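You operate a simulated robot arm through the tools that you are given. There is no shell and no other tool. Be economical: measure what you need, move in short steps, check, and stop when the job is done.

You are at the controls of a simulated two-armed robot. One attempt, no reset.

TASK
Start a new stack on the bare board with the grey felt.
Fine: soak the felt in the rinse trough, lay it lengthwise on the middle of the board, press the yellow screen's sheet on it, roll it smooth; screen and blue roller go back; the other felts and screens stay. Set down upright: blue roller.

The check looks at the end state, three seconds after you hand in, the way a careful person would. Anything else that was tipped, shoved, dropped, spilled or broken makes it a failure. Flat cloth is picked up by pressing the open fingertips on it (5 to 10 N) and closing them slowly along it; thin cloth reads only 2 to 8 mm in the jaws.

THE ROBOT
Two 7-joint arms with two-finger parallel grippers on one trunk, on a base that drives. Base frame: it is fixed to the floor where the robot stands at the start and does not move with it; the origin is under the middle of the robot, x ahead of it, y to its left, z up; the surface under the hand at the start is at about z = 78. Units: cm, degrees, N and s.
The left shoulder is at the start at [2.6, 13.5, 123.2], the right one opposite. With the tool pointing down near the work surface each hand reaches from about 10 to 48 cm from the robot's upright axis, wherever it stands, measured 20 degrees to its own side. Places, roughly: bare board [50, -40, 80]; blue screen (23x20x7 cm) [10, -100, 80]; green screen (23x20x7 cm) [10, -80, 80]; rinse trough [30, -130, 80]. Payload 1.57 kg a hand.
The TCP of each hand is the grasp point between the finger pads, 3 cm short of the fingertips. In the tool frame z runs along the fingers and y along their closing line. The gripper opens to 8 cm. The fingers are 1.7 cm wide and 1.2 cm thick; the gripper's body (4 by 8.2 cm) begins 8 cm behind the TCP.
Orientation is that of the tool frame in the base frame, as a unit quaternion [x, y, z, w]. With the fingers straight down and closing along the base's y, the tool's x points along the base's -x, its y along +y and its z along -z.

THE INTERFACE
- The arms move only by the tool nudge_tool. It takes "left_moves", "right_moves" or both (then of equal length, played together; a hand with none holds still); each is a list of rows, each a list of 7 numbers: the turn, a rotation vector about the tool's x, y, z in degrees, then the shift along the tool's x, y, z in cm, then the opening in per cent of the stroke, from 0 (shut) to 100 (fully open). In form: [[ax, ay, az, dx, dy, dz, claw], ...]. A call has 1 to 8 rows; each row is the pose to reach, as a shift and turn from the pose commanded when the call began, along the tool's axes at that moment. Rows are played at 5 a second. More than 5 cm and 8.6 degrees between two rows, or a gripper value outside its range, and nothing of the call is played. Where a pose cannot be reached the arm comes as near as it can. A force on the tool above 60 N (or 10 N above the force at the start of the call, whichever is more), or a blocked arm, ends the call early, and 0.2 s more pass. The fingers move at their own pace (about 4.5 cm/s each) and stop on an object; they squeeze with about 21 N. The grip force told is the motor's: it shows also when the fingers shut on nothing. Time passes only in rows, and 0.2 s behind the last, so rows that repeat a pose let the fingers close. It gives the time, the measured TCP pose, the force on the tool (base axes), the opening and the grip force at its end, in the units of the frame above (readings bear some noise), with the torque about the TCP (base axes, N m) and any sound that the robot's microphone picked up.
- Cameras (640 x 400 px; columns grow to the right, rows downward): "scene" is now at [18.42, -5.69, 116.01]; the picture's right is [-0.58, -0.81, -0.00], its down [-0.11, 0.08, -0.99] and it looks along [0.81, -0.58, -0.13] (base axes); focal length 214 px, centre (320, 200). "left" rides on the left gripper at [7.2, 0.7, -12.2] in its tool frame; the picture's right is [-0.09, 1.00, 0.00], its down [-0.84, -0.08, -0.54] and it looks along [-0.54, -0.05, 0.84] (tool axes); focal length 238 px, centre (320, 200). "right" rides on the right gripper at [7.2, -0.7, -12.2] in its tool frame; the picture's right is [0.09, 1.00, 0.00], its down [-0.84, 0.08, -0.54] and it looks along [-0.54, 0.05, 0.84] (tool axes); focal length 238 px, centre (320, 200). There is no depth. A picture from a camera that has moved, and an enlarged one, comes with that camera's place and axes in the base frame and with its lens.
- grab_frame(camera): a new picture of that camera. It takes no simulated time.
- move_column(by): slides the trunk up (or, below 0, down) by that many cm; the arms and the scene camera ride with it, the base frame stays. It gives what a move gives, with no picture.
- steer(legs): drives the robot by 1 to 6 legs, each [ahead, left, turn to the left] in cm, cm and degrees, along the robot's own axes; the way and the turn of a leg run together, so that a leg with both is an arc; at most 150 cm and 180 degrees a leg. The arms and the cameras ride along, it lands a little off, and it stops where it bumps. It gives what a move gives.
- turn_head(pan, tilt): turns the head with the scene camera to pan (to the left, within 60 degrees either way) and tilt (down, from -29 to 69), counted from straight ahead of the robot. It gives what a move gives.
- enlarge(camera, box): a new picture of the part [left, top, right, bottom] of that camera's present view, enlarged. It takes no simulated time.
- close_job(): hands the job in; it is judged then, once.

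Work in short steps. Places have to be worked out from the pictures, the camera data and where the tool is seen: move nearer, look again, correct. Check each grasp and each placing, and mend what went wrong. You have 120 turns and 88 pictures in all, those below and enlarged ones among them. Open the grippers and draw the arms clear of the work before you hand the job in, unless the task says otherwise; then end with one line.

The tools are called after "Call:" as a command line: name --argument value ..., lists and objects as JSON in quotes. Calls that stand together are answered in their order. nudge_tool: Moves the arms, as the interface text tells. Its arguments: {"type":"object","properties":{"left_moves":{"type":"array","items":{"type":"array","items":{"type":"number"}}},"right_moves":{"type":"array","items":{"type":"array","items":{"type":"number"}}}},"required":[]} The other tools are called the same way: move_column (by) slides the trunk up or down; steer (legs) drives the base; turn_head (pan, tilt) turns the head that bears the scene camera; grab_frame (camera) takes a picture; enlarge (camera, box) takes an enlarged picture of a part of a camera's view; close_job () hands the job in.

At the start:

```text
clock: 0.0
left_tool_pos: [28.1, -4.06, 114.61]
left_tcp_rot: [0.004, 0.945, -0.039, -0.326]
left_ft_force: [69.6, 90.3, 288.8]
left_moment: [-2.94, -0.22, 6.5]
left_finger_gap: 6.56
left_grasp_force: 0.2
right_tool_pos: [16.95, -32.55, 108.09]
right_tcp_rot: [0.024, 0.983, 0.033, -0.179]
right_ft_force: [-0.6, 0.1, 0.1]
right_moment: [0.0, 0.0, -0.04]
right_finger_gap: 8.03
right_grasp_force: 0.1
trunk travel left (down, up): [-54.0, 70.0]
robot x, y, heading: [0.15, -0.19, 0.1]
head pan, tilt: [-40.4, 20.9]
```

scene: 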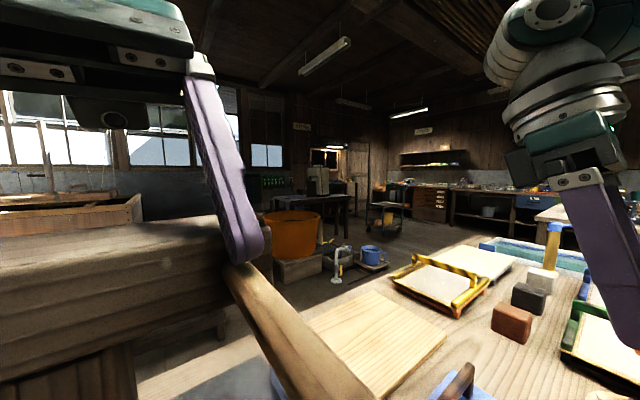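
right: 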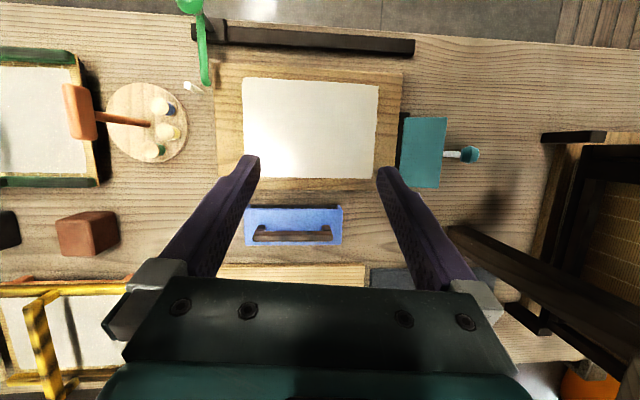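
left: 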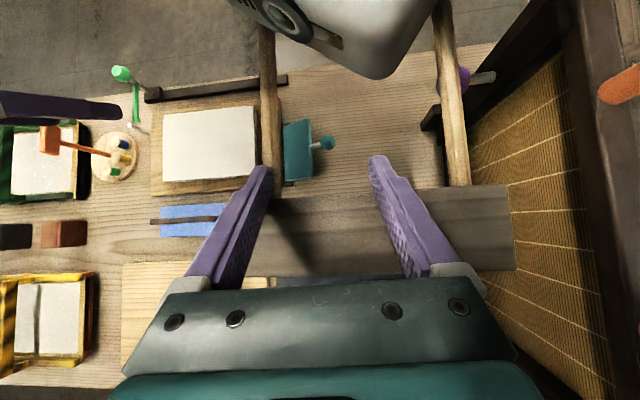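

The left hand reads a big force, so it seems to rest against a wooden rack. First I look around before moving.

Call:
turn_head --pan -30 --tilt 45

Call:
grab_frame --camera "scene"

```text
clock: 0.9
left_tool_pos: [28.2, -4.16, 114.56]
left_tcp_rot: [0.0, 0.943, -0.043, -0.33]
left_ft_force: [57.3, 52.2, 128.0]
left_moment: [-1.43, -0.53, 2.37]
left_finger_gap: 6.54
left_grasp_force: 0.0
right_tool_pos: [16.8, -32.45, 107.97]
right_tcp_rot: [0.023, 0.983, 0.032, -0.18]
right_ft_force: [-0.4, -0.8, 0.0]
right_moment: [-0.01, 0.01, -0.04]
right_finger_gap: 8.0
right_grasp_force: 0.1
trunk travel left (down, up): [-54.0, 70.0]
robot x, y, heading: [-0.12, -0.27, 0.1]
head pan, tilt: [-30.0, 45.0]
```

```text
84 pictures are left
camera scene: at [18.37, -5.64, 116.02], right [-0.57, -0.82, 0.0], down [-0.1, 0.07, -0.99], along [0.81, -0.57, -0.12], focal length 214 px, centre (320, 200)
```

scene: 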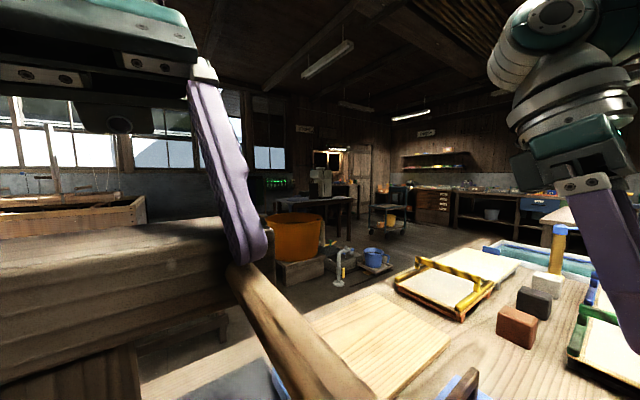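

The left finger presses on a wooden beam; I lift the left hand slightly upward (tool −z is mostly up).

Call:
nudge_tool --left_moves '[[0, 0, 0, 0, 0, -1, 82], [0, 0, 0, 0, 0, -3, 82]]'

Call:
grab_frame --camera "scene"

```text
clock: 1.1
left_tool_pos: [27.96, -4.28, 114.4]
left_tcp_rot: [-0.005, 0.94, -0.058, -0.336]
left_ft_force: [84.2, 23.2, 116.0]
left_moment: [-3.72, -0.87, 2.22]
left_finger_gap: 5.89
left_grasp_force: 0.1
left hand out of reach, approached as far as the arm can: row 1
right_tool_pos: [16.73, -32.66, 107.59]
right_tcp_rot: [0.024, 0.982, 0.034, -0.182]
right_ft_force: [-0.1, 0.7, 0.1]
right_moment: [0.02, -0.02, 0.01]
right_finger_gap: 7.99
right_grasp_force: 0.1
trunk travel left (down, up): [-54.0, 70.0]
robot x, y, heading: [-0.32, 0.24, 0.1]
head pan, tilt: [-30.0, 45.0]
stopped in row 1 (left hand): the force on the tool passed its limit at 218 N (the readings are from after the stop); the commanded pose is now the measured one
```

```text
83 pictures are left
camera scene: at [18.22, -5.48, 116.05], right [-0.55, -0.84, 0.0], down [-0.08, 0.05, -1.0], along [0.83, -0.54, -0.09], focal length 214 px, centre (320, 200)
```

scene: 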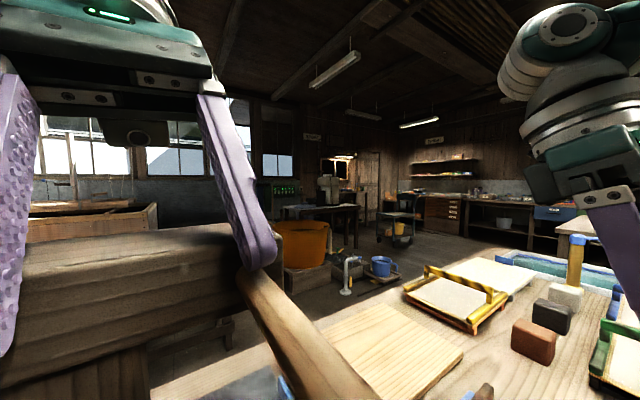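

The readings suggest the fingertips are pressed down onto a rack beam (and the head likely too); force on the tool is upward. I raise the trunk a little to free both.

Call:
move_column --by 3

Call:
grab_frame --camera "left"

```text
clock: 1.5
left_tool_pos: [28.01, -4.27, 114.5]
left_tcp_rot: [-0.007, 0.939, -0.06, -0.339]
left_ft_force: [31.8, 14.8, 45.2]
left_moment: [-1.27, -0.34, 0.81]
left_finger_gap: 5.83
left_grasp_force: 0.0
right_tool_pos: [16.6, -32.67, 107.67]
right_tcp_rot: [0.024, 0.982, 0.034, -0.183]
right_ft_force: [-0.2, 1.0, -0.1]
right_moment: [-0.02, 0.01, -0.02]
right_finger_gap: 8.01
right_grasp_force: 0.1
trunk travel left (down, up): [-60.3, 63.7]
robot x, y, heading: [-0.38, -0.23, 0.1]
head pan, tilt: [-30.0, 45.0]
stopped: the force on the tool passed its limit at 156 N (the readings are from after the stop); the commanded pose is now the measured one
```

```text
82 pictures are left
camera left: at [30.0, -2.0, 128.26], right [0.02, 0.99, -0.17], down [0.99, -0.04, -0.11], along [-0.12, -0.16, -0.98], focal length 238 px, centre (320, 200)
```

left: 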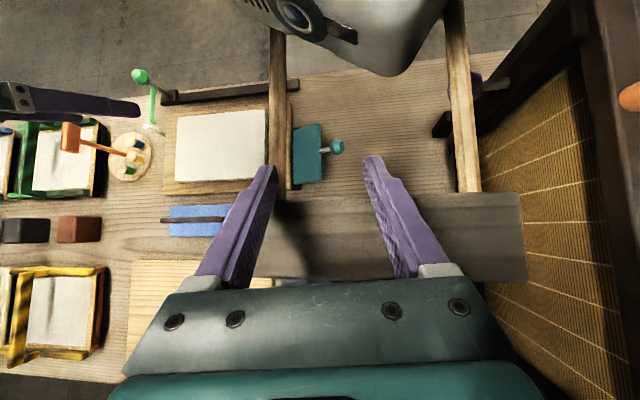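

Trunk hardly moved though its counter did. I look again with the scene and right cameras.

Call:
grab_frame --camera "scene"

Call:
grab_frame --camera "right"

```text
81 pictures are left
camera scene: at [18.19, -5.43, 116.05], right [-0.54, -0.84, 0.0], down [-0.07, 0.05, -1.0], along [0.84, -0.54, -0.09], focal length 214 px, centre (320, 200)
```

scene: 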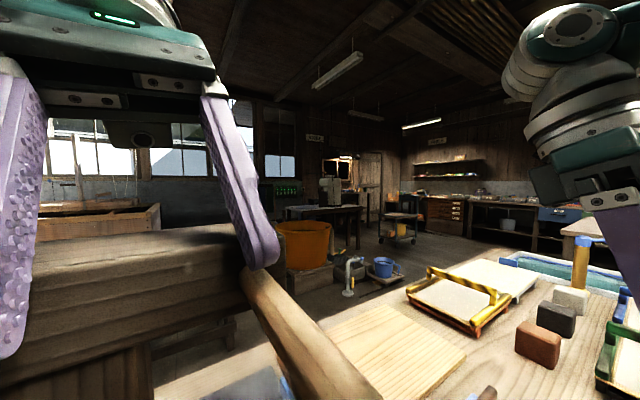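

```text
80 pictures are left
camera right: at [14.16, -34.09, 121.48], right [-0.03, 1.0, 0.09], down [0.98, 0.01, 0.21], along [0.21, 0.09, -0.97], focal length 238 px, centre (320, 200)
```

right: 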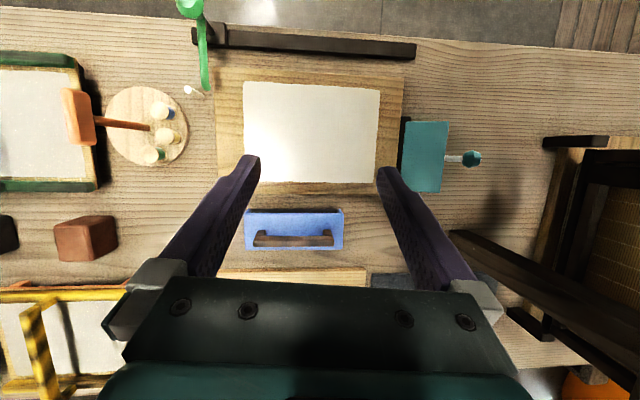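

The right-hand finger of the left gripper sits on the rack's beam corner. I try a small pure lift (base up and a bit to +y).

Call:
nudge_tool --left_moves '[[0, 0, 0, 0.3, 0.2, -0.4, 73], [0, 0, 0, 0.6, 0.4, -0.8, 73], [0, 0, 0, 0.9, 0.5, -1.2, 73]]'

```text
clock: 1.8
left_tool_pos: [27.9, -4.41, 114.59]
left_tcp_rot: [-0.008, 0.937, -0.068, -0.344]
left_ft_force: [24.5, 11.2, 36.1]
left_moment: [-1.02, -0.19, 0.65]
left_finger_gap: 5.45
left_grasp_force: 0.0
right_tool_pos: [16.56, -32.65, 107.58]
right_tcp_rot: [0.024, 0.982, 0.034, -0.183]
right_ft_force: [-0.5, 1.2, 0.1]
right_moment: [0.03, -0.01, 0.0]
right_finger_gap: 8.04
right_grasp_force: 0.1
trunk travel left (down, up): [-60.3, 63.7]
robot x, y, heading: [-0.38, 0.05, -0.2]
head pan, tilt: [-30.0, 45.0]
stopped in row 1 (left hand): the force on the tool passed its limit at 92 N (the readings are from after the stop); the commanded pose is now the measured one
```

Something pushes the fingers inward; I close the left fingers to relieve that contact while holding the pose.

Call:
nudge_tool --left_moves '[[0, 0, 0, 0, 0, 0, 50], [0, 0, 0, 0, 0, 0, 30], [0, 0, 0, 0, 0, 0, 20]]'

Call:
grab_frame --camera "left"

```text
clock: 2.5
left_tool_pos: [27.81, -4.41, 114.1]
left_tcp_rot: [-0.005, 0.937, -0.06, -0.343]
left_ft_force: [0.1, 3.1, -1.0]
left_moment: [-0.16, 0.11, 0.11]
left_finger_gap: 2.54
left_grasp_force: 0.8
right_tool_pos: [16.43, -32.81, 107.58]
right_tcp_rot: [0.024, 0.982, 0.032, -0.184]
right_ft_force: [-1.2, 0.4, 0.6]
right_moment: [0.05, -0.01, 0.0]
right_finger_gap: 8.01
right_grasp_force: 0.1
trunk travel left (down, up): [-60.3, 63.7]
robot x, y, heading: [-0.2, -0.4, -0.1]
head pan, tilt: [-30.0, 45.0]
```

```text
79 pictures are left
camera left: at [29.92, -2.02, 128.01], right [0.02, 0.99, -0.17], down [0.99, -0.04, -0.12], along [-0.12, -0.16, -0.98], focal length 238 px, centre (320, 200)
```

left: 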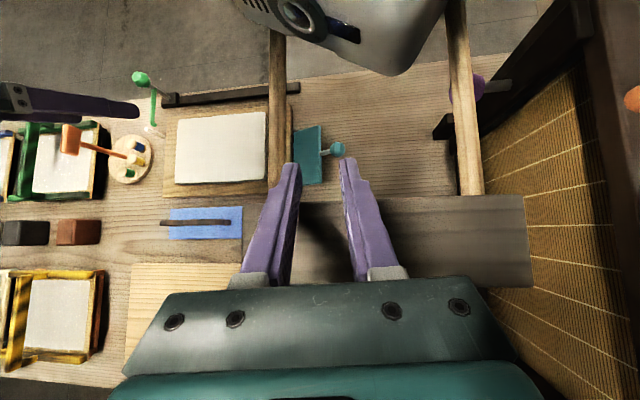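

The contact force is gone. Now I lift the left hand straight up in small steps.

Call:
nudge_tool --left_moves '[[0, 0, 0, 0.6, 0.2, -0.8, 20], [0, 0, 0, 1.3, 0.2, -1.5, 20], [0, 0, 0, 2.6, 0.2, -3, 20], [0, 0, 0, 2.6, 0.2, -3, 20]]'

Call:
grab_frame --camera "scene"

```text
clock: 3.0
left_tool_pos: [27.08, -3.93, 113.49]
left_tcp_rot: [-0.009, 0.915, -0.075, -0.396]
left_ft_force: [-5.1, -2.2, 22.2]
left_moment: [0.49, -0.12, 0.02]
left_finger_gap: 1.18
left_grasp_force: 0.1
right_tool_pos: [16.41, -32.6, 107.68]
right_tcp_rot: [0.025, 0.982, 0.034, -0.183]
right_ft_force: [0.1, 0.3, 0.3]
right_moment: [-0.01, 0.02, 0.05]
right_finger_gap: 8.0
right_grasp_force: 0.2
trunk travel left (down, up): [-60.3, 63.7]
robot x, y, heading: [-0.5, -0.25, -0.1]
head pan, tilt: [-30.0, 45.0]
stopped in row 2 (left hand): the force on the tool passed its limit at 71 N (the readings are from after the stop); the commanded pose is now the measured one
```

```text
78 pictures are left
camera scene: at [18.19, -5.38, 116.04], right [-0.53, -0.85, 0.0], down [-0.08, 0.05, -1.0], along [0.85, -0.52, -0.09], focal length 214 px, centre (320, 200)
```

scene: 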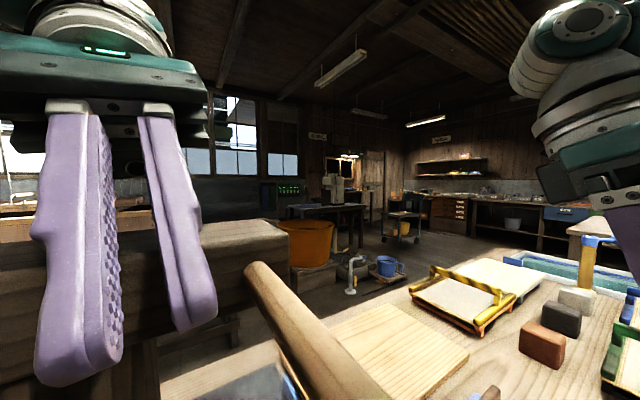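

The hand dipped and tilted rather than lifting; some part of the arm seems held. I try the trunk up again by a small amount now that the fingers are less loaded.

Call:
move_column --by 2

Call:
turn_head --pan 0 --tilt -10

Call:
grab_frame --camera "scene"

```text
clock: 3.7
left_tool_pos: [27.18, -3.97, 115.43]
left_tcp_rot: [-0.009, 0.917, -0.074, -0.392]
left_ft_force: [0.4, 0.3, 0.3]
left_moment: [0.02, 0.03, 0.0]
left_finger_gap: 1.59
left_grasp_force: 0.0
right_tool_pos: [16.54, -32.87, 109.78]
right_tcp_rot: [0.023, 0.982, 0.032, -0.183]
right_ft_force: [-0.6, -0.2, 0.8]
right_moment: [0.02, -0.01, 0.0]
right_finger_gap: 8.02
right_grasp_force: 0.1
trunk travel left (down, up): [-62.3, 61.7]
robot x, y, heading: [-0.55, -0.41, 0.2]
head pan, tilt: [-30.0, 45.0]
```

```text
clock: 4.9
left_tool_pos: [26.56, -3.33, 115.22]
left_tcp_rot: [-0.012, 0.916, -0.072, -0.395]
left_ft_force: [0.0, -0.1, -0.1]
left_moment: [0.01, 0.02, 0.01]
left_finger_gap: 1.61
left_grasp_force: 0.1
right_tool_pos: [16.0, -32.27, 109.3]
right_tcp_rot: [0.023, 0.982, 0.034, -0.185]
right_ft_force: [-0.1, -0.2, -0.3]
right_moment: [0.0, -0.04, 0.02]
right_finger_gap: 8.01
right_grasp_force: 0.0
trunk travel left (down, up): [-62.3, 61.7]
robot x, y, heading: [-0.31, -0.05, 0.3]
head pan, tilt: [0.0, -10.0]
```

```text
77 pictures are left
camera scene: at [18.33, -0.12, 120.28], right [0.0, -1.0, 0.0], down [0.17, 0.0, -0.98], along [0.98, 0.0, 0.17], focal length 214 px, centre (320, 200)
```

scene: 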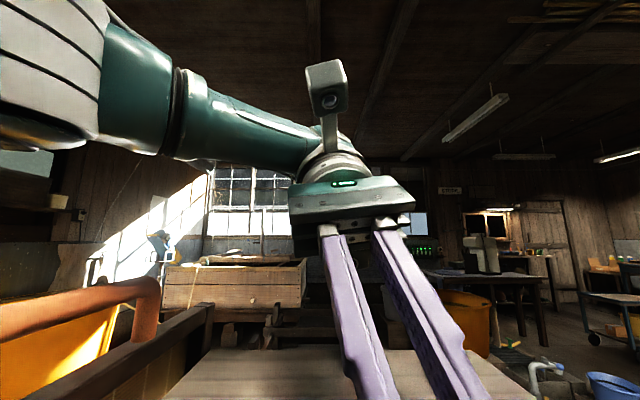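

Everything is free now and the head obeys. I raise the trunk 12 cm to clear the rack and look down at it.

Call:
move_column --by 12

Call:
turn_head --pan 0 --tilt 60

Call:
grab_frame --camera "scene"

Call:
grab_frame --camera "left"

```text
clock: 6.4
left_tool_pos: [26.52, -3.35, 127.13]
left_tcp_rot: [-0.012, 0.916, -0.072, -0.394]
left_ft_force: [-0.4, -0.2, -0.3]
left_moment: [-0.02, -0.01, -0.01]
left_finger_gap: 1.61
left_grasp_force: 0.0
right_tool_pos: [16.03, -32.28, 121.4]
right_tcp_rot: [0.023, 0.982, 0.036, -0.186]
right_ft_force: [-0.2, -0.1, 0.7]
right_moment: [0.01, 0.02, 0.03]
right_finger_gap: 8.01
right_grasp_force: 0.0
trunk travel left (down, up): [-74.3, 49.7]
robot x, y, heading: [-0.18, 0.07, 0.1]
head pan, tilt: [0.0, -10.0]
```

```text
clock: 7.8
left_tool_pos: [26.76, -3.44, 127.27]
left_tcp_rot: [-0.011, 0.916, -0.071, -0.395]
left_ft_force: [0.3, -0.7, 0.0]
left_moment: [0.0, 0.01, -0.03]
left_finger_gap: 1.6
left_grasp_force: 0.0
right_tool_pos: [16.02, -32.19, 121.28]
right_tcp_rot: [0.022, 0.982, 0.035, -0.186]
right_ft_force: [0.0, -0.7, 0.3]
right_moment: [-0.02, 0.02, 0.03]
right_finger_gap: 8.01
right_grasp_force: 0.1
trunk travel left (down, up): [-74.3, 49.7]
robot x, y, heading: [-0.49, -0.44, 0.2]
head pan, tilt: [0.0, 60.0]
```

```text
76 pictures are left
camera scene: at [16.57, -0.12, 121.74], right [0.0, -1.0, 0.0], down [-0.87, 0.0, -0.5], along [0.5, 0.0, -0.87], focal length 214 px, centre (320, 200)
```

scene: 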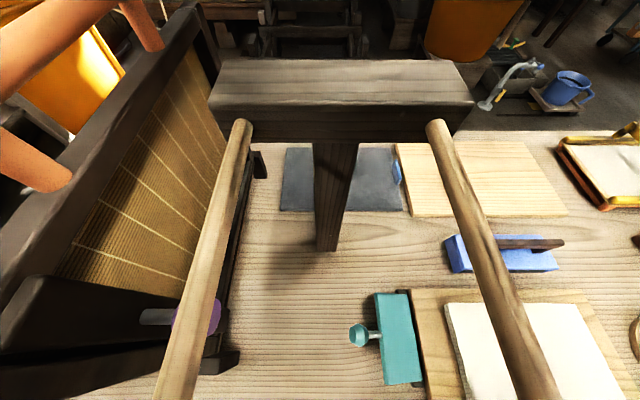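

```text
75 pictures are left
camera left: at [30.37, -0.81, 140.54], right [-0.01, 0.98, -0.19], down [0.97, -0.03, -0.23], along [-0.23, -0.18, -0.95], focal length 238 px, centre (320, 200)
```

left: 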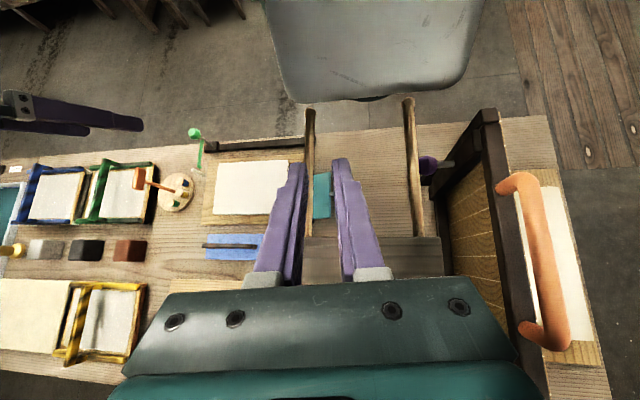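

Now clear of the stand. I enlarge the view of the grey felt and look right along the table.

Call:
enlarge --camera "scene" --box '[260, 120, 600, 300]'

Call:
turn_head --pan -58 --tilt 35

Call:
grab_frame --camera "scene"

```text
1.88 times, centred on (430, 210) of scene
camera zoom: at [16.57, -0.12, 121.74], right [0.0, -1.0, 0.0], down [-0.87, 0.0, -0.5], along [0.5, 0.0, -0.87], focal length 404 px, centre (113, 181)
```

zoom: 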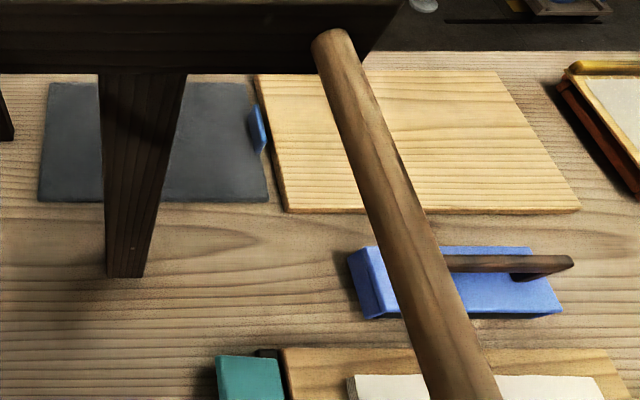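

```text
clock: 9.1
left_tool_pos: [26.64, -3.32, 127.26]
left_tcp_rot: [-0.012, 0.916, -0.072, -0.394]
left_ft_force: [-0.5, 0.4, 0.2]
left_moment: [0.02, -0.01, 0.03]
left_finger_gap: 1.58
left_grasp_force: 0.0
right_tool_pos: [15.91, -32.3, 121.31]
right_tcp_rot: [0.023, 0.982, 0.036, -0.186]
right_ft_force: [0.8, -0.6, -0.2]
right_moment: [-0.01, 0.03, 0.0]
right_finger_gap: 7.98
right_grasp_force: 0.0
trunk travel left (down, up): [-74.3, 49.7]
robot x, y, heading: [-0.46, 0.16, -0.1]
head pan, tilt: [-58.0, 35.0]
```

```text
73 pictures are left
camera scene: at [14.58, -7.59, 125.16], right [-0.85, -0.53, 0.0], down [-0.31, 0.49, -0.82], along [0.44, -0.69, -0.57], focal length 214 px, centre (320, 200)
```

scene: 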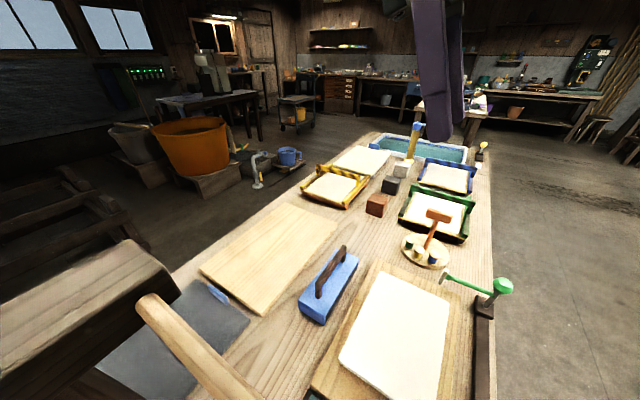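

I enlarge the far part of the table to identify roller, screens, trough.

Call:
enlarge --camera "scene" --box '[290, 110, 530, 260]'

Call:
enlarge --camera "scene" --box '[180, 230, 500, 400]'

```text
2.67 times, centred on (410, 185) of scene
camera zoom: at [14.58, -7.59, 125.16], right [-0.85, -0.53, 0.0], down [-0.31, 0.49, -0.82], along [0.44, -0.69, -0.57], focal length 572 px, centre (80, 240)
```

zoom: 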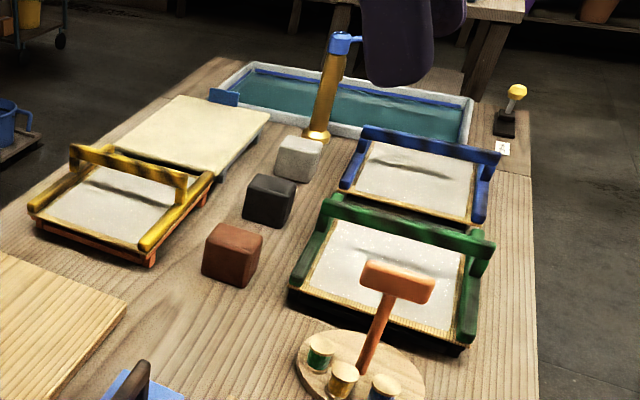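

```text
2.00 times, centred on (340, 315) of scene
camera zoom: at [14.58, -7.59, 125.16], right [-0.85, -0.53, 0.0], down [-0.31, 0.49, -0.82], along [0.44, -0.69, -0.57], focal length 429 px, centre (280, -30)
```

zoom: 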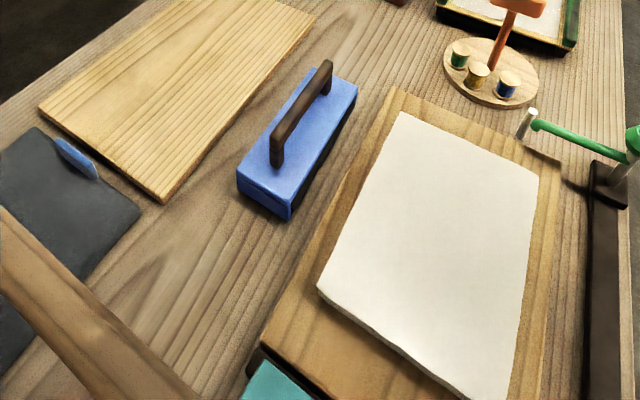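

The grey felt (x≈38–57, y≈−18…+9) has a blue tab at its right end next to the bare board (x≈36–58, y≈−20…−53). I bring the right hand straight down-looking toward the tab for a closer look.

Call:
nudge_tool --right_moves '[[0.8, -4.3, -0.5, -3.9, 1.66, 1.44, 100], [1.6, -8.6, -1, -7.8, 3.3, 2.9, 100], [2.4, -12.8, -1.6, -11.7, 5, 4.3, 100], [3.2, -17.1, -2.1, -15.6, 6.6, 5.8, 100], [4, -21.4, -2.6, -19.5, 8.3, 7.2, 100]]'

Call:
grab_frame --camera "right"

```text
clock: 9.7
left_tool_pos: [26.6, -3.46, 127.15]
left_tcp_rot: [-0.011, 0.915, -0.07, -0.396]
left_ft_force: [-0.4, 0.6, -0.2]
left_moment: [0.04, -0.01, 0.02]
left_finger_gap: 1.6
left_grasp_force: 0.1
right_tool_pos: [20.58, -27.73, 115.28]
right_tcp_rot: [0.051, 0.984, 0.12, -0.125]
right_ft_force: [0.1, 0.2, 1.4]
right_moment: [-0.01, -0.03, 0.03]
right_finger_gap: 8.0
right_grasp_force: 0.1
trunk travel left (down, up): [-74.3, 49.7]
robot x, y, heading: [-0.04, 0.15, 0.1]
head pan, tilt: [-58.0, 35.0]
stopped in row 2 (right hand): the arm was blocked; the commanded pose is now the measured one
```

```text
70 pictures are left
camera right: at [16.46, -31.02, 128.47], right [0.04, 0.97, 0.25], down [0.94, -0.12, 0.31], along [0.33, 0.22, -0.92], focal length 238 px, centre (320, 200)
```

right: 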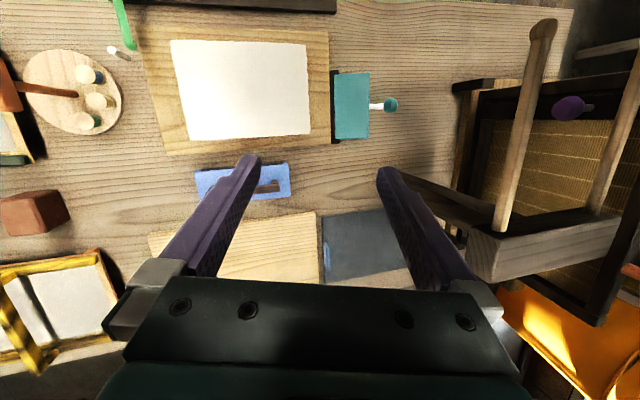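

The right arm got blocked, perhaps by the head turned its way or by the left arm. I turn the head straight and look.

Call:
turn_head --pan -15 --tilt 30

Call:
grab_frame --camera "scene"

```text
clock: 10.8
left_tool_pos: [26.5, -3.41, 127.19]
left_tcp_rot: [-0.011, 0.915, -0.071, -0.396]
left_ft_force: [-1.0, -0.3, -0.5]
left_moment: [0.03, 0.01, -0.02]
left_finger_gap: 1.62
left_grasp_force: 0.1
right_tool_pos: [20.54, -27.78, 115.29]
right_tcp_rot: [0.05, 0.984, 0.119, -0.125]
right_ft_force: [0.5, 0.0, 0.0]
right_moment: [0.0, 0.01, -0.03]
right_finger_gap: 8.01
right_grasp_force: 0.1
trunk travel left (down, up): [-74.3, 49.7]
robot x, y, heading: [-0.26, -0.22, 0.1]
head pan, tilt: [-15.0, 30.0]
```

```text
69 pictures are left
camera scene: at [18.64, -2.47, 125.94], right [-0.26, -0.97, 0.0], down [-0.48, 0.13, -0.87], along [0.84, -0.22, -0.5], focal length 214 px, centre (320, 200)
```

scene: 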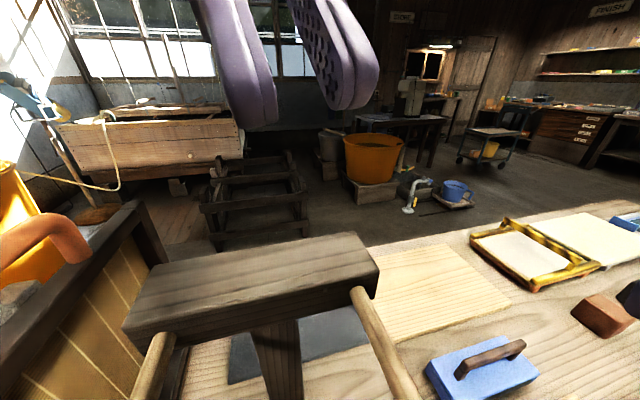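

Head was probably in the way. I retry the right-hand move toward above the felt's tab.

Call:
nudge_tool --right_moves '[[3.4, -3.6, -1.4, -3.2, 0.9, 1.3, 100], [6.8, -7.1, -2.8, -6.3, 1.75, 2.5, 100], [10.2, -10.7, -4.3, -9.5, 2.6, 3.8, 100], [13.6, -14.3, -5.7, -12.7, 3.5, 5.1, 100]]'

Call:
grab_frame --camera "right"

```text
clock: 11.3
left_tool_pos: [26.78, -3.48, 127.19]
left_tcp_rot: [-0.012, 0.916, -0.071, -0.396]
left_ft_force: [-0.2, -0.1, 0.5]
left_moment: [0.0, -0.03, 0.03]
left_finger_gap: 1.61
left_grasp_force: 0.0
right_tool_pos: [23.39, -25.72, 111.96]
right_tcp_rot: [0.102, 0.977, 0.172, -0.081]
right_ft_force: [0.4, 0.9, 0.7]
right_moment: [-0.03, 0.03, 0.0]
right_finger_gap: 8.0
right_grasp_force: 0.1
trunk travel left (down, up): [-74.3, 49.7]
robot x, y, heading: [-0.36, -0.31, 0.2]
head pan, tilt: [-15.0, 30.0]
stopped in row 2 (right hand): the arm was blocked; the commanded pose is now the measured one
```

```text
68 pictures are left
camera right: at [17.78, -29.52, 124.36], right [0.14, 0.93, 0.34], down [0.89, -0.26, 0.36], along [0.43, 0.25, -0.87], focal length 238 px, centre (320, 200)
```

right: 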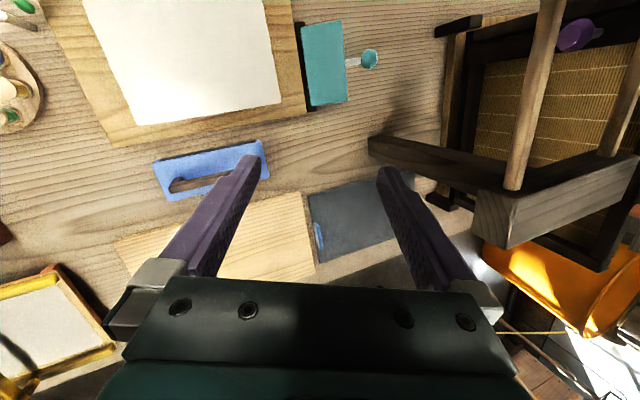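

The hand rolled, as if the forearm met something near the head/left arm. I swing the right hand out to the right and level it.

Call:
nudge_tool --right_moves '[[0, 0, 0, -0.9, -1.4, -1.5, 100], [4, -2, -2.4, -1.8, -2.8, -3, 100], [9, -4, -5, -2.8, -4.3, -4.5, 100], [14, -6.5, -8, -3.7, -5.7, -6, 100], [19.7, -9.3, -11.7, -3.7, -5.7, -6, 100]]'

Call:
turn_head --pan -40 --tilt -5

Call:
grab_frame --camera "scene"

```text
clock: 12.5
left_tool_pos: [26.68, -3.42, 127.11]
left_tcp_rot: [-0.012, 0.916, -0.071, -0.395]
left_ft_force: [-0.7, -0.9, -0.1]
left_moment: [0.02, 0.01, -0.02]
left_finger_gap: 1.61
left_grasp_force: 0.0
right_tool_pos: [25.62, -33.09, 113.7]
right_tcp_rot: [0.017, 0.999, 0.037, -0.009]
right_ft_force: [-0.5, 0.4, 0.2]
right_moment: [-0.01, -0.01, 0.07]
right_finger_gap: 8.01
right_grasp_force: 0.0
trunk travel left (down, up): [-74.3, 49.7]
robot x, y, heading: [-0.56, -0.29, -0.0]
head pan, tilt: [-15.0, 30.0]
```

```text
clock: 13.5
left_tool_pos: [26.72, -3.47, 127.17]
left_tcp_rot: [-0.011, 0.916, -0.07, -0.396]
left_ft_force: [0.5, 0.2, -0.2]
left_moment: [0.0, -0.03, -0.01]
left_finger_gap: 1.61
left_grasp_force: 0.0
right_tool_pos: [25.88, -32.88, 113.92]
right_tcp_rot: [0.016, 0.999, 0.038, -0.004]
right_ft_force: [1.4, 0.3, 0.1]
right_moment: [0.03, -0.03, 0.0]
right_finger_gap: 7.99
right_grasp_force: 0.1
trunk travel left (down, up): [-74.3, 49.7]
robot x, y, heading: [-0.19, 0.09, -0.0]
head pan, tilt: [-40.0, -5.0]
```

```text
67 pictures are left
camera scene: at [16.61, -5.75, 131.55], right [-0.64, -0.77, 0.0], down [0.07, -0.06, -1.0], along [0.76, -0.64, 0.09], focal length 214 px, centre (320, 200)
```

scene: 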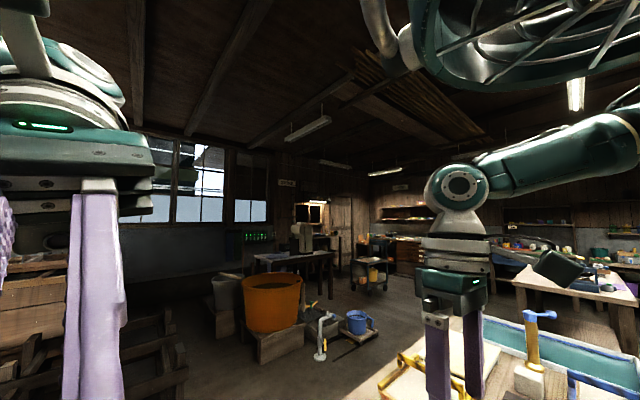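

The right hand is straight down at [26,−33,114]. I move forward and then left in steps toward the tab.

Call:
nudge_tool --right_moves '[[0, 0, 0, -4, 1, 1, 100], [0, 0, 0, -8, 3, 2, 100], [0, 0, 0, -11, 6, 3, 100], [0, 0, 0, -12, 9, 4, 100], [0, 0, 0, -12, 9, 4, 100]]'

Call:
grab_frame --camera "right"

```text
clock: 13.9
left_tool_pos: [26.66, -3.37, 127.09]
left_tcp_rot: [-0.012, 0.916, -0.071, -0.396]
left_ft_force: [-0.3, 1.2, 0.3]
left_moment: [0.0, 0.0, 0.0]
left_finger_gap: 1.62
left_grasp_force: 0.1
right_tool_pos: [27.96, -32.24, 112.19]
right_tcp_rot: [0.075, 0.992, 0.098, 0.002]
right_ft_force: [0.6, -0.6, -0.2]
right_moment: [-0.02, 0.03, 0.03]
right_finger_gap: 8.02
right_grasp_force: 0.0
trunk travel left (down, up): [-74.3, 49.7]
robot x, y, heading: [-0.5, 0.21, 0.3]
head pan, tilt: [-40.0, -5.0]
stopped in row 2 (right hand): the arm was blocked; the commanded pose is now the measured one
```

```text
66 pictures are left
camera right: at [20.46, -34.4, 123.95], right [0.05, 0.98, 0.2], down [0.83, -0.15, 0.54], along [0.56, 0.13, -0.82], focal length 238 px, centre (320, 200)
```

right: 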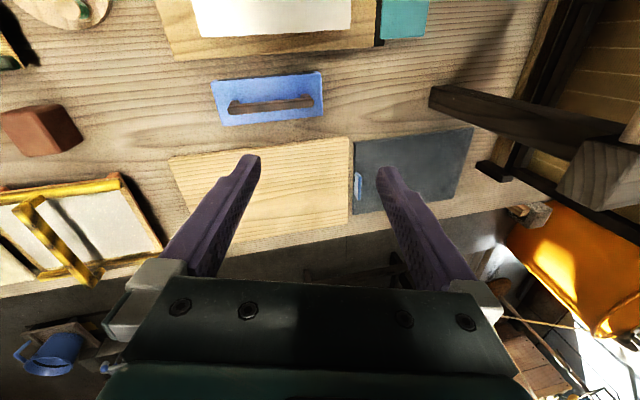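

The arm is blocked without tool force; something teal overhead on the right is close to the camera. I look there.

Call:
turn_head --pan -55 --tilt -29

Call:
grab_frame --camera "scene"

```text
clock: 14.8
left_tool_pos: [26.7, -3.34, 127.11]
left_tcp_rot: [-0.012, 0.915, -0.071, -0.396]
left_ft_force: [-0.2, -0.4, 0.0]
left_moment: [0.02, -0.01, 0.0]
left_finger_gap: 1.62
left_grasp_force: 0.0
right_tool_pos: [27.99, -32.23, 112.34]
right_tcp_rot: [0.073, 0.992, 0.098, 0.002]
right_ft_force: [0.1, -0.6, 0.4]
right_moment: [-0.02, -0.01, 0.0]
right_finger_gap: 8.01
right_grasp_force: 0.1
trunk travel left (down, up): [-74.3, 49.7]
robot x, y, heading: [-0.68, -0.32, 0.0]
head pan, tilt: [-55.0, -28.6]
```

```text
65 pictures are left
camera scene: at [13.76, -5.62, 134.78], right [-0.82, -0.58, 0.0], down [0.28, -0.39, -0.88], along [0.51, -0.72, 0.48], focal length 214 px, centre (320, 200)
```

scene: 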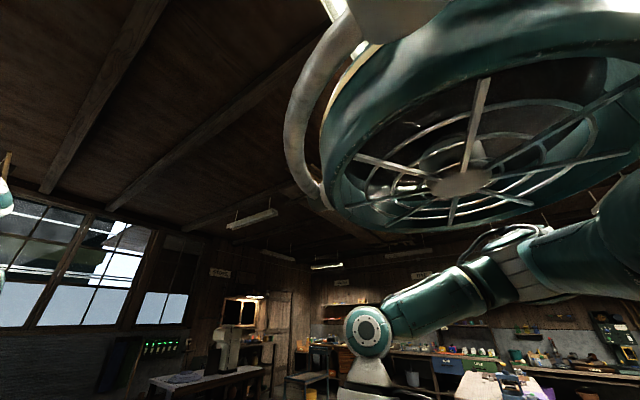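

There's a hanging fan/lamp with its rim at about z 143 that the right arm meets. I lower the trunk 6 cm (still above the stand's poles).

Call:
move_column --by -6

Call:
turn_head --pan 0 --tilt 0

```text
clock: 15.8
left_tool_pos: [26.62, -3.43, 121.22]
left_tcp_rot: [-0.012, 0.915, -0.071, -0.396]
left_ft_force: [0.5, -0.7, -0.6]
left_moment: [0.01, -0.02, 0.0]
left_finger_gap: 1.61
left_grasp_force: 0.1
right_tool_pos: [27.99, -32.32, 106.17]
right_tcp_rot: [0.073, 0.992, 0.099, 0.003]
right_ft_force: [-0.7, -0.1, -0.2]
right_moment: [-0.02, 0.01, 0.0]
right_finger_gap: 7.99
right_grasp_force: 0.2
trunk travel left (down, up): [-68.3, 55.7]
robot x, y, heading: [-0.57, -0.17, 0.1]
head pan, tilt: [-55.0, -28.6]
```

```text
clock: 17.0
left_tool_pos: [26.8, -3.44, 121.11]
left_tcp_rot: [-0.012, 0.916, -0.071, -0.396]
left_ft_force: [-0.4, 0.2, 0.5]
left_moment: [-0.03, -0.01, 0.05]
left_finger_gap: 1.62
left_grasp_force: 0.2
right_tool_pos: [27.91, -32.4, 106.07]
right_tcp_rot: [0.073, 0.992, 0.098, 0.003]
right_ft_force: [-0.4, 0.7, -0.1]
right_moment: [0.0, 0.01, -0.01]
right_finger_gap: 8.0
right_grasp_force: 0.0
trunk travel left (down, up): [-68.3, 55.7]
robot x, y, heading: [-0.67, -0.27, -0.0]
head pan, tilt: [0.0, 0.0]
```

Now I try the right hand forward and left again at this lower height.

Call:
nudge_tool --right_moves '[[3, 0, -2, -1.7, 1.8, 1.1, 100], [6, 0, -4, -3.5, 3.7, 2.3, 100], [9, 0, -6, -5.2, 5.5, 3.4, 100], [11.2, 0.3, -8.4, -6.9, 7.35, 4.5, 100]]'

Call:
grab_frame --camera "right"

```text
clock: 17.5
left_tool_pos: [26.63, -3.51, 121.22]
left_tcp_rot: [-0.012, 0.916, -0.071, -0.395]
left_ft_force: [0.4, -0.5, -0.3]
left_moment: [-0.06, 0.0, 0.01]
left_finger_gap: 1.62
left_grasp_force: 0.1
right_tool_pos: [28.76, -30.9, 103.58]
right_tcp_rot: [0.138, 0.981, 0.139, 0.003]
right_ft_force: [-0.6, 0.7, -0.4]
right_moment: [0.0, 0.03, -0.01]
right_finger_gap: 7.99
right_grasp_force: 0.0
trunk travel left (down, up): [-68.3, 55.7]
robot x, y, heading: [-0.14, -0.25, -0.1]
head pan, tilt: [0.0, 0.0]
stopped in row 2 (right hand): the arm was blocked; the commanded pose is now the measured one
```

```text
64 pictures are left
camera right: at [21.06, -33.04, 115.22], right [0.18, 0.94, 0.28], down [0.8, -0.3, 0.52], along [0.57, 0.13, -0.81], focal length 238 px, centre (320, 200)
```

right: 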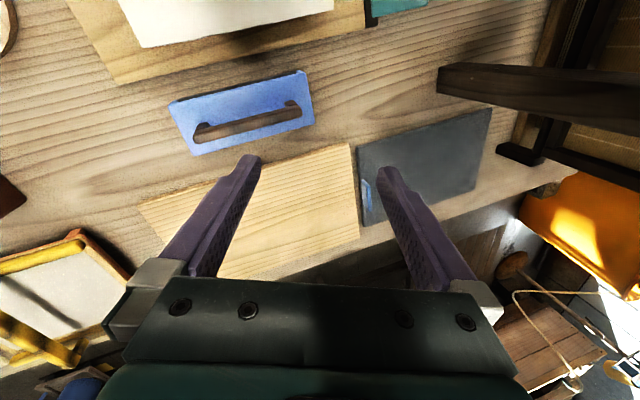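

Still blocked. I look at the right arm again from the head.

Call:
turn_head --pan -58 --tilt -20

Call:
grab_frame --camera "scene"

```text
clock: 18.8
left_tool_pos: [26.69, -3.38, 121.14]
left_tcp_rot: [-0.012, 0.915, -0.071, -0.396]
left_ft_force: [-0.4, -0.1, -0.1]
left_moment: [0.04, 0.01, -0.02]
left_finger_gap: 1.62
left_grasp_force: 0.0
right_tool_pos: [28.87, -30.9, 103.68]
right_tcp_rot: [0.137, 0.981, 0.139, 0.004]
right_ft_force: [-0.4, 0.4, -0.8]
right_moment: [-0.02, -0.01, 0.03]
right_finger_gap: 8.01
right_grasp_force: 0.1
trunk travel left (down, up): [-68.3, 55.7]
robot x, y, heading: [-0.31, 0.13, -0.1]
head pan, tilt: [-58.0, -20.0]
```

```text
63 pictures are left
camera scene: at [13.95, -6.57, 127.7], right [-0.85, -0.53, 0.0], down [0.18, -0.29, -0.94], along [0.5, -0.8, 0.34], focal length 214 px, centre (320, 200)
```

scene: 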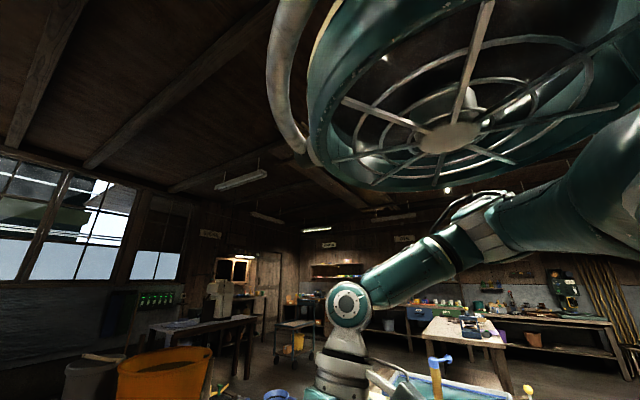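

The elbow sits right under the fan (around [10,−45,150]), which blocks it. I level the right hand a bit lower and further right, then back off and shift the robot to the right so the left hand can reach the tab.

Call:
nudge_tool --right_moves '[[0, 0, 0, 0.7, -1.4, 0.4, 100], [4, 0, -4, 1.4, -2.7, 0.7, 100], [8, 0, -8, 2, -4.1, 1, 100], [12, 0.3, -12, 2, -4.1, 1, 100], [16, 0.5, -15.7, 2, -4.1, 1, 100]]'

Call:
turn_head --pan 0 --tilt 0

Call:
steer --legs '[[-15, 0, 0]]'

```text
clock: 20.0
left_tool_pos: [26.59, -3.47, 121.11]
left_tcp_rot: [-0.011, 0.916, -0.07, -0.396]
left_ft_force: [0.3, 0.7, 0.2]
left_moment: [0.02, 0.01, 0.0]
left_finger_gap: 1.58
left_grasp_force: 0.1
right_tool_pos: [24.9, -33.43, 100.58]
right_tcp_rot: [0.035, 0.999, 0.04, 0.001]
right_ft_force: [-0.3, -0.2, 0.4]
right_moment: [0.01, 0.04, -0.04]
right_finger_gap: 8.02
right_grasp_force: 0.1
trunk travel left (down, up): [-68.3, 55.7]
robot x, y, heading: [-0.49, -0.28, 0.1]
head pan, tilt: [-58.0, -20.0]
```

```text
clock: 21.3
left_tool_pos: [26.68, -3.45, 121.03]
left_tcp_rot: [-0.011, 0.915, -0.071, -0.396]
left_ft_force: [0.0, -1.3, 0.6]
left_moment: [0.03, -0.04, -0.02]
left_finger_gap: 1.58
left_grasp_force: 0.1
right_tool_pos: [24.9, -33.44, 100.36]
right_tcp_rot: [0.036, 0.999, 0.038, -0.001]
right_ft_force: [0.0, 0.1, 0.3]
right_moment: [-0.02, -0.04, 0.02]
right_finger_gap: 8.02
right_grasp_force: 0.0
trunk travel left (down, up): [-68.3, 55.7]
robot x, y, heading: [-0.13, -0.31, 0.2]
head pan, tilt: [0.0, 0.0]
```

```text
clock: 22.6
left_tool_pos: [11.74, -3.46, 121.22]
left_tcp_rot: [-0.011, 0.916, -0.07, -0.395]
left_ft_force: [0.0, -0.5, 0.0]
left_moment: [-0.01, -0.01, -0.03]
left_finger_gap: 1.59
left_grasp_force: 0.1
right_tool_pos: [9.94, -33.43, 100.38]
right_tcp_rot: [0.037, 0.999, 0.037, -0.001]
right_ft_force: [0.4, -0.7, 0.3]
right_moment: [-0.02, -0.04, -0.01]
right_finger_gap: 7.98
right_grasp_force: 0.1
trunk travel left (down, up): [-68.3, 55.7]
robot x, y, heading: [-15.15, -0.37, 0.4]
head pan, tilt: [0.0, 0.0]
```

Backed off cleanly. Now strafe right 33 cm, with hands above everything in their path.

Call:
steer --legs '[[0, -33, 0]]'

Call:
turn_head --pan 20 --tilt 30

Call:
grab_frame --camera "scene"

```text
clock: 24.9
left_tool_pos: [11.55, -37.1, 121.08]
left_tcp_rot: [-0.006, 0.916, -0.068, -0.396]
left_ft_force: [-0.5, 0.1, 0.0]
left_moment: [0.01, 0.0, -0.02]
left_finger_gap: 1.59
left_grasp_force: 0.1
right_tool_pos: [9.59, -67.05, 100.47]
right_tcp_rot: [0.043, 0.998, 0.04, -0.001]
right_ft_force: [-1.2, 1.0, -0.5]
right_moment: [0.01, 0.0, -0.02]
right_finger_gap: 8.02
right_grasp_force: 0.0
trunk travel left (down, up): [-68.3, 55.7]
robot x, y, heading: [-15.31, -33.54, -0.5]
head pan, tilt: [0.0, 0.0]
```

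```text
clock: 25.8
left_tool_pos: [11.52, -37.11, 121.18]
left_tcp_rot: [-0.006, 0.916, -0.068, -0.396]
left_ft_force: [0.5, 0.3, 1.4]
left_moment: [0.03, -0.02, -0.02]
left_finger_gap: 1.62
left_grasp_force: 0.0
right_tool_pos: [9.33, -67.03, 100.43]
right_tcp_rot: [0.043, 0.998, 0.039, -0.001]
right_ft_force: [-0.2, 0.2, -0.2]
right_moment: [0.0, -0.01, 0.0]
right_finger_gap: 7.98
right_grasp_force: 0.0
trunk travel left (down, up): [-68.3, 55.7]
robot x, y, heading: [-15.51, -33.38, -0.6]
head pan, tilt: [20.0, 30.0]
```

```text
62 pictures are left
camera scene: at [3.35, -30.7, 119.95], right [0.33, -0.94, 0.0], down [-0.47, -0.17, -0.87], along [0.82, 0.29, -0.5], focal length 214 px, centre (320, 200)
```

scene: 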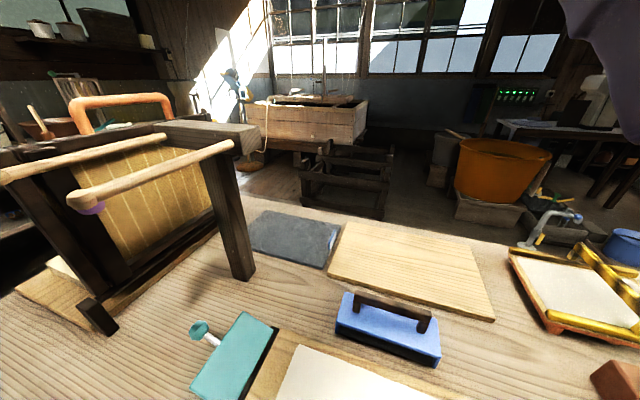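

Clean view: felt, board and the blue roller. I drive 19 cm forward so the left hand can reach the felt's tab end.

Call:
steer --legs '[[19, 0, 0.5]]'

Call:
turn_head --pan 10 --tilt 50

Call:
grab_frame --camera "scene"

```text
clock: 27.4
left_tool_pos: [30.53, -37.02, 121.13]
left_tcp_rot: [-0.011, 0.916, -0.07, -0.396]
left_ft_force: [0.1, 0.3, -0.2]
left_moment: [-0.01, 0.0, -0.01]
left_finger_gap: 1.58
left_grasp_force: 0.1
right_tool_pos: [28.71, -67.04, 100.44]
right_tcp_rot: [0.038, 0.998, 0.039, -0.001]
right_ft_force: [-0.2, -0.5, 0.6]
right_moment: [0.0, -0.04, -0.01]
right_finger_gap: 7.99
right_grasp_force: 0.0
trunk travel left (down, up): [-68.3, 55.7]
robot x, y, heading: [3.48, -33.73, 0.2]
head pan, tilt: [20.0, 30.0]
```

```text
clock: 28.2
left_tool_pos: [30.49, -37.13, 121.22]
left_tcp_rot: [-0.011, 0.916, -0.071, -0.396]
left_ft_force: [-0.1, -0.8, 0.4]
left_moment: [-0.04, -0.02, -0.01]
left_finger_gap: 1.6
left_grasp_force: 0.1
right_tool_pos: [28.64, -67.02, 100.31]
right_tcp_rot: [0.039, 0.998, 0.04, -0.001]
right_ft_force: [-0.2, 0.2, -0.4]
right_moment: [-0.02, 0.04, 0.01]
right_finger_gap: 8.01
right_grasp_force: 0.0
trunk travel left (down, up): [-68.3, 55.7]
robot x, y, heading: [3.64, -33.64, -0.0]
head pan, tilt: [10.0, 50.0]
```

```text
61 pictures are left
camera scene: at [21.32, -32.38, 117.0], right [0.17, -0.98, 0.0], down [-0.75, -0.13, -0.64], along [0.63, 0.11, -0.77], focal length 214 px, centre (320, 200)
```

scene: 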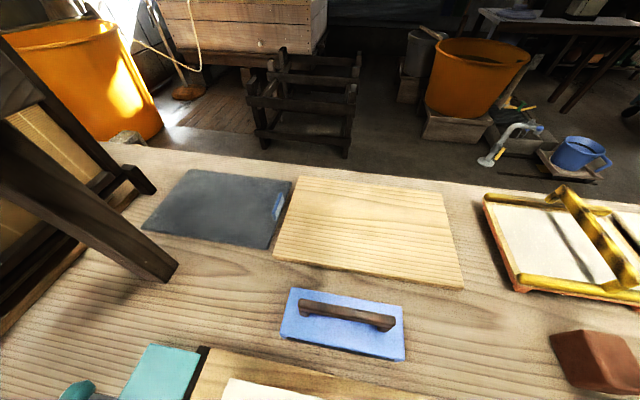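

Felt spans x 38.8–57.5, y −19…+7.5; board centre ≈[47.7,−37.5]. I bring the left hand, turned straight down, over to the tab for a close look.

Call:
nudge_tool --left_moves '[[-1.2, -6.7, 0.2, -1.8, 3, 0.7, 40], [-2.4, -13.3, 0.4, -3.6, 6.1, 1.4, 40], [-3.6, -20, 0.6, -5.4, 9.1, 2.1, 40], [-4.7, -26.7, 0.7, -7.2, 12.2, 2.8, 40], [-5.9, -33.4, 0.9, -9, 15.2, 3.5, 40], [-7.1, -40, 1.1, -10.8, 18.3, 4.2, 40], [-8.3, -46.7, 1.3, -12.6, 21.3, 4.9, 40], [-8.3, -46.7, 1.3, -12.6, 21.3, 4.9, 40]]'

Call:
grab_frame --camera "left"

```text
clock: 30.0
left_tool_pos: [33.85, -17.19, 106.12]
left_tcp_rot: [0.001, 1.0, 0.001, 0.001]
left_ft_force: [0.6, 0.9, -0.6]
left_moment: [0.0, 0.0, 0.0]
left_finger_gap: 3.22
left_grasp_force: 0.0
right_tool_pos: [28.63, -66.97, 100.48]
right_tcp_rot: [0.039, 0.998, 0.039, -0.001]
right_ft_force: [0.7, -0.1, 0.0]
right_moment: [0.03, -0.02, -0.02]
right_finger_gap: 7.96
right_grasp_force: 0.0
trunk travel left (down, up): [-68.3, 55.7]
robot x, y, heading: [3.83, -33.93, 0.1]
head pan, tilt: [10.0, 50.0]
```

```text
60 pictures are left
camera left: at [26.58, -16.54, 118.43], right [0.09, 1.0, 0.0], down [0.84, -0.08, 0.54], along [0.54, -0.05, -0.84], focal length 238 px, centre (320, 200)
```

left: 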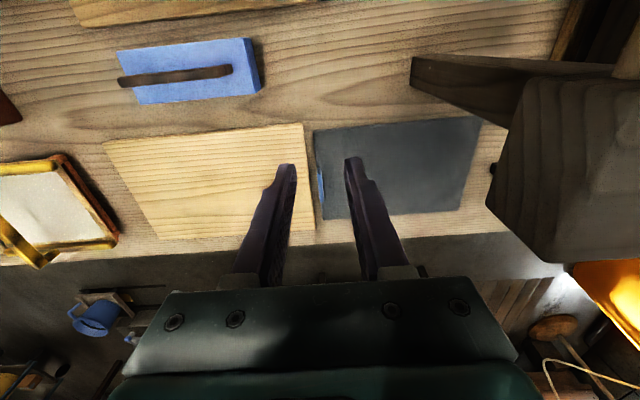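

Positioning is accurate. I advance to above the felt's edge at [48,−15.2,95].

Call:
nudge_tool --left_moves '[[0, 0, 0, -4.7, 0.7, 1, 50], [0, 0, 0, -9.4, 1.4, 3, 50], [0, 0, 0, -14.2, 2, 6, 50], [0, 0, 0, -14.2, 2, 11, 50], [0, 0, 0, -14.2, 2, 11, 50]]'

Call:
grab_frame --camera "left"

```text
refused: row 2 steps farther than a row can; nothing moved
```

```text
59 pictures are left
camera left: at [26.58, -16.54, 118.43], right [0.09, 1.0, 0.0], down [0.84, -0.08, 0.54], along [0.54, -0.05, -0.84], focal length 238 px, centre (320, 200)
```

left: 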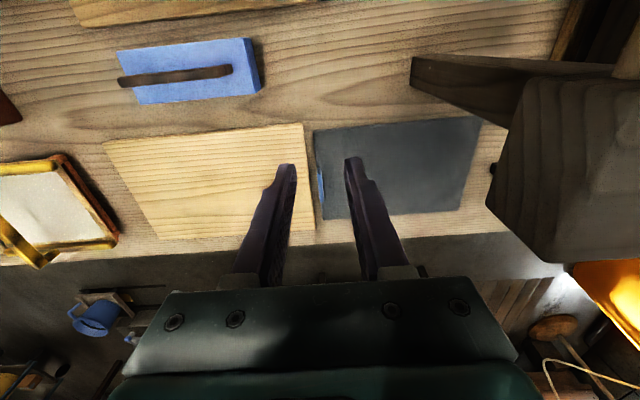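

One step exceeded 5 cm; I resend it with smaller steps.

Call:
nudge_tool --left_moves '[[0, 0, 0, -4, 0.7, 1, 50], [0, 0, 0, -8, 1.2, 2.5, 50], [0, 0, 0, -11.5, 1.6, 5, 50], [0, 0, 0, -14.2, 2, 8, 50], [0, 0, 0, -14.2, 2, 11, 50], [0, 0, 0, -14.2, 2, 11, 50]]'

Call:
grab_frame --camera "left"

```text
clock: 31.4
left_tool_pos: [48.19, -15.34, 95.05]
left_tcp_rot: [0.001, 1.0, 0.0, 0.0]
left_ft_force: [0.0, 0.7, -0.2]
left_moment: [0.01, 0.0, 0.0]
left_finger_gap: 4.01
left_grasp_force: 0.2
right_tool_pos: [28.69, -67.02, 100.49]
right_tcp_rot: [0.038, 0.999, 0.039, -0.001]
right_ft_force: [-0.9, 0.8, 0.0]
right_moment: [0.0, 0.02, 0.0]
right_finger_gap: 8.01
right_grasp_force: 0.1
trunk travel left (down, up): [-68.3, 55.7]
robot x, y, heading: [3.23, -33.88, -0.0]
head pan, tilt: [10.0, 50.0]
```

```text
58 pictures are left
camera left: at [40.96, -14.72, 107.15], right [0.09, 1.0, 0.0], down [0.84, -0.08, 0.54], along [0.54, -0.05, -0.84], focal length 238 px, centre (320, 200)
```

left: 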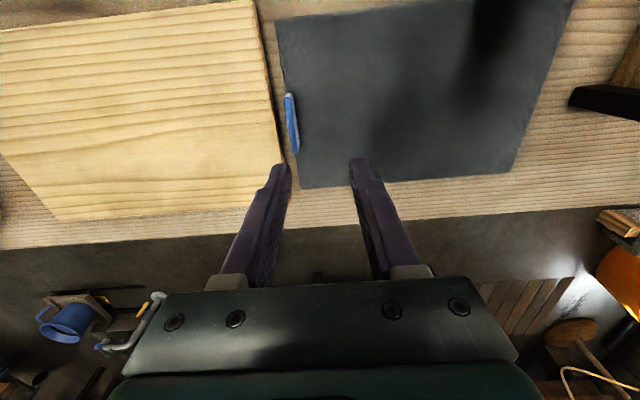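

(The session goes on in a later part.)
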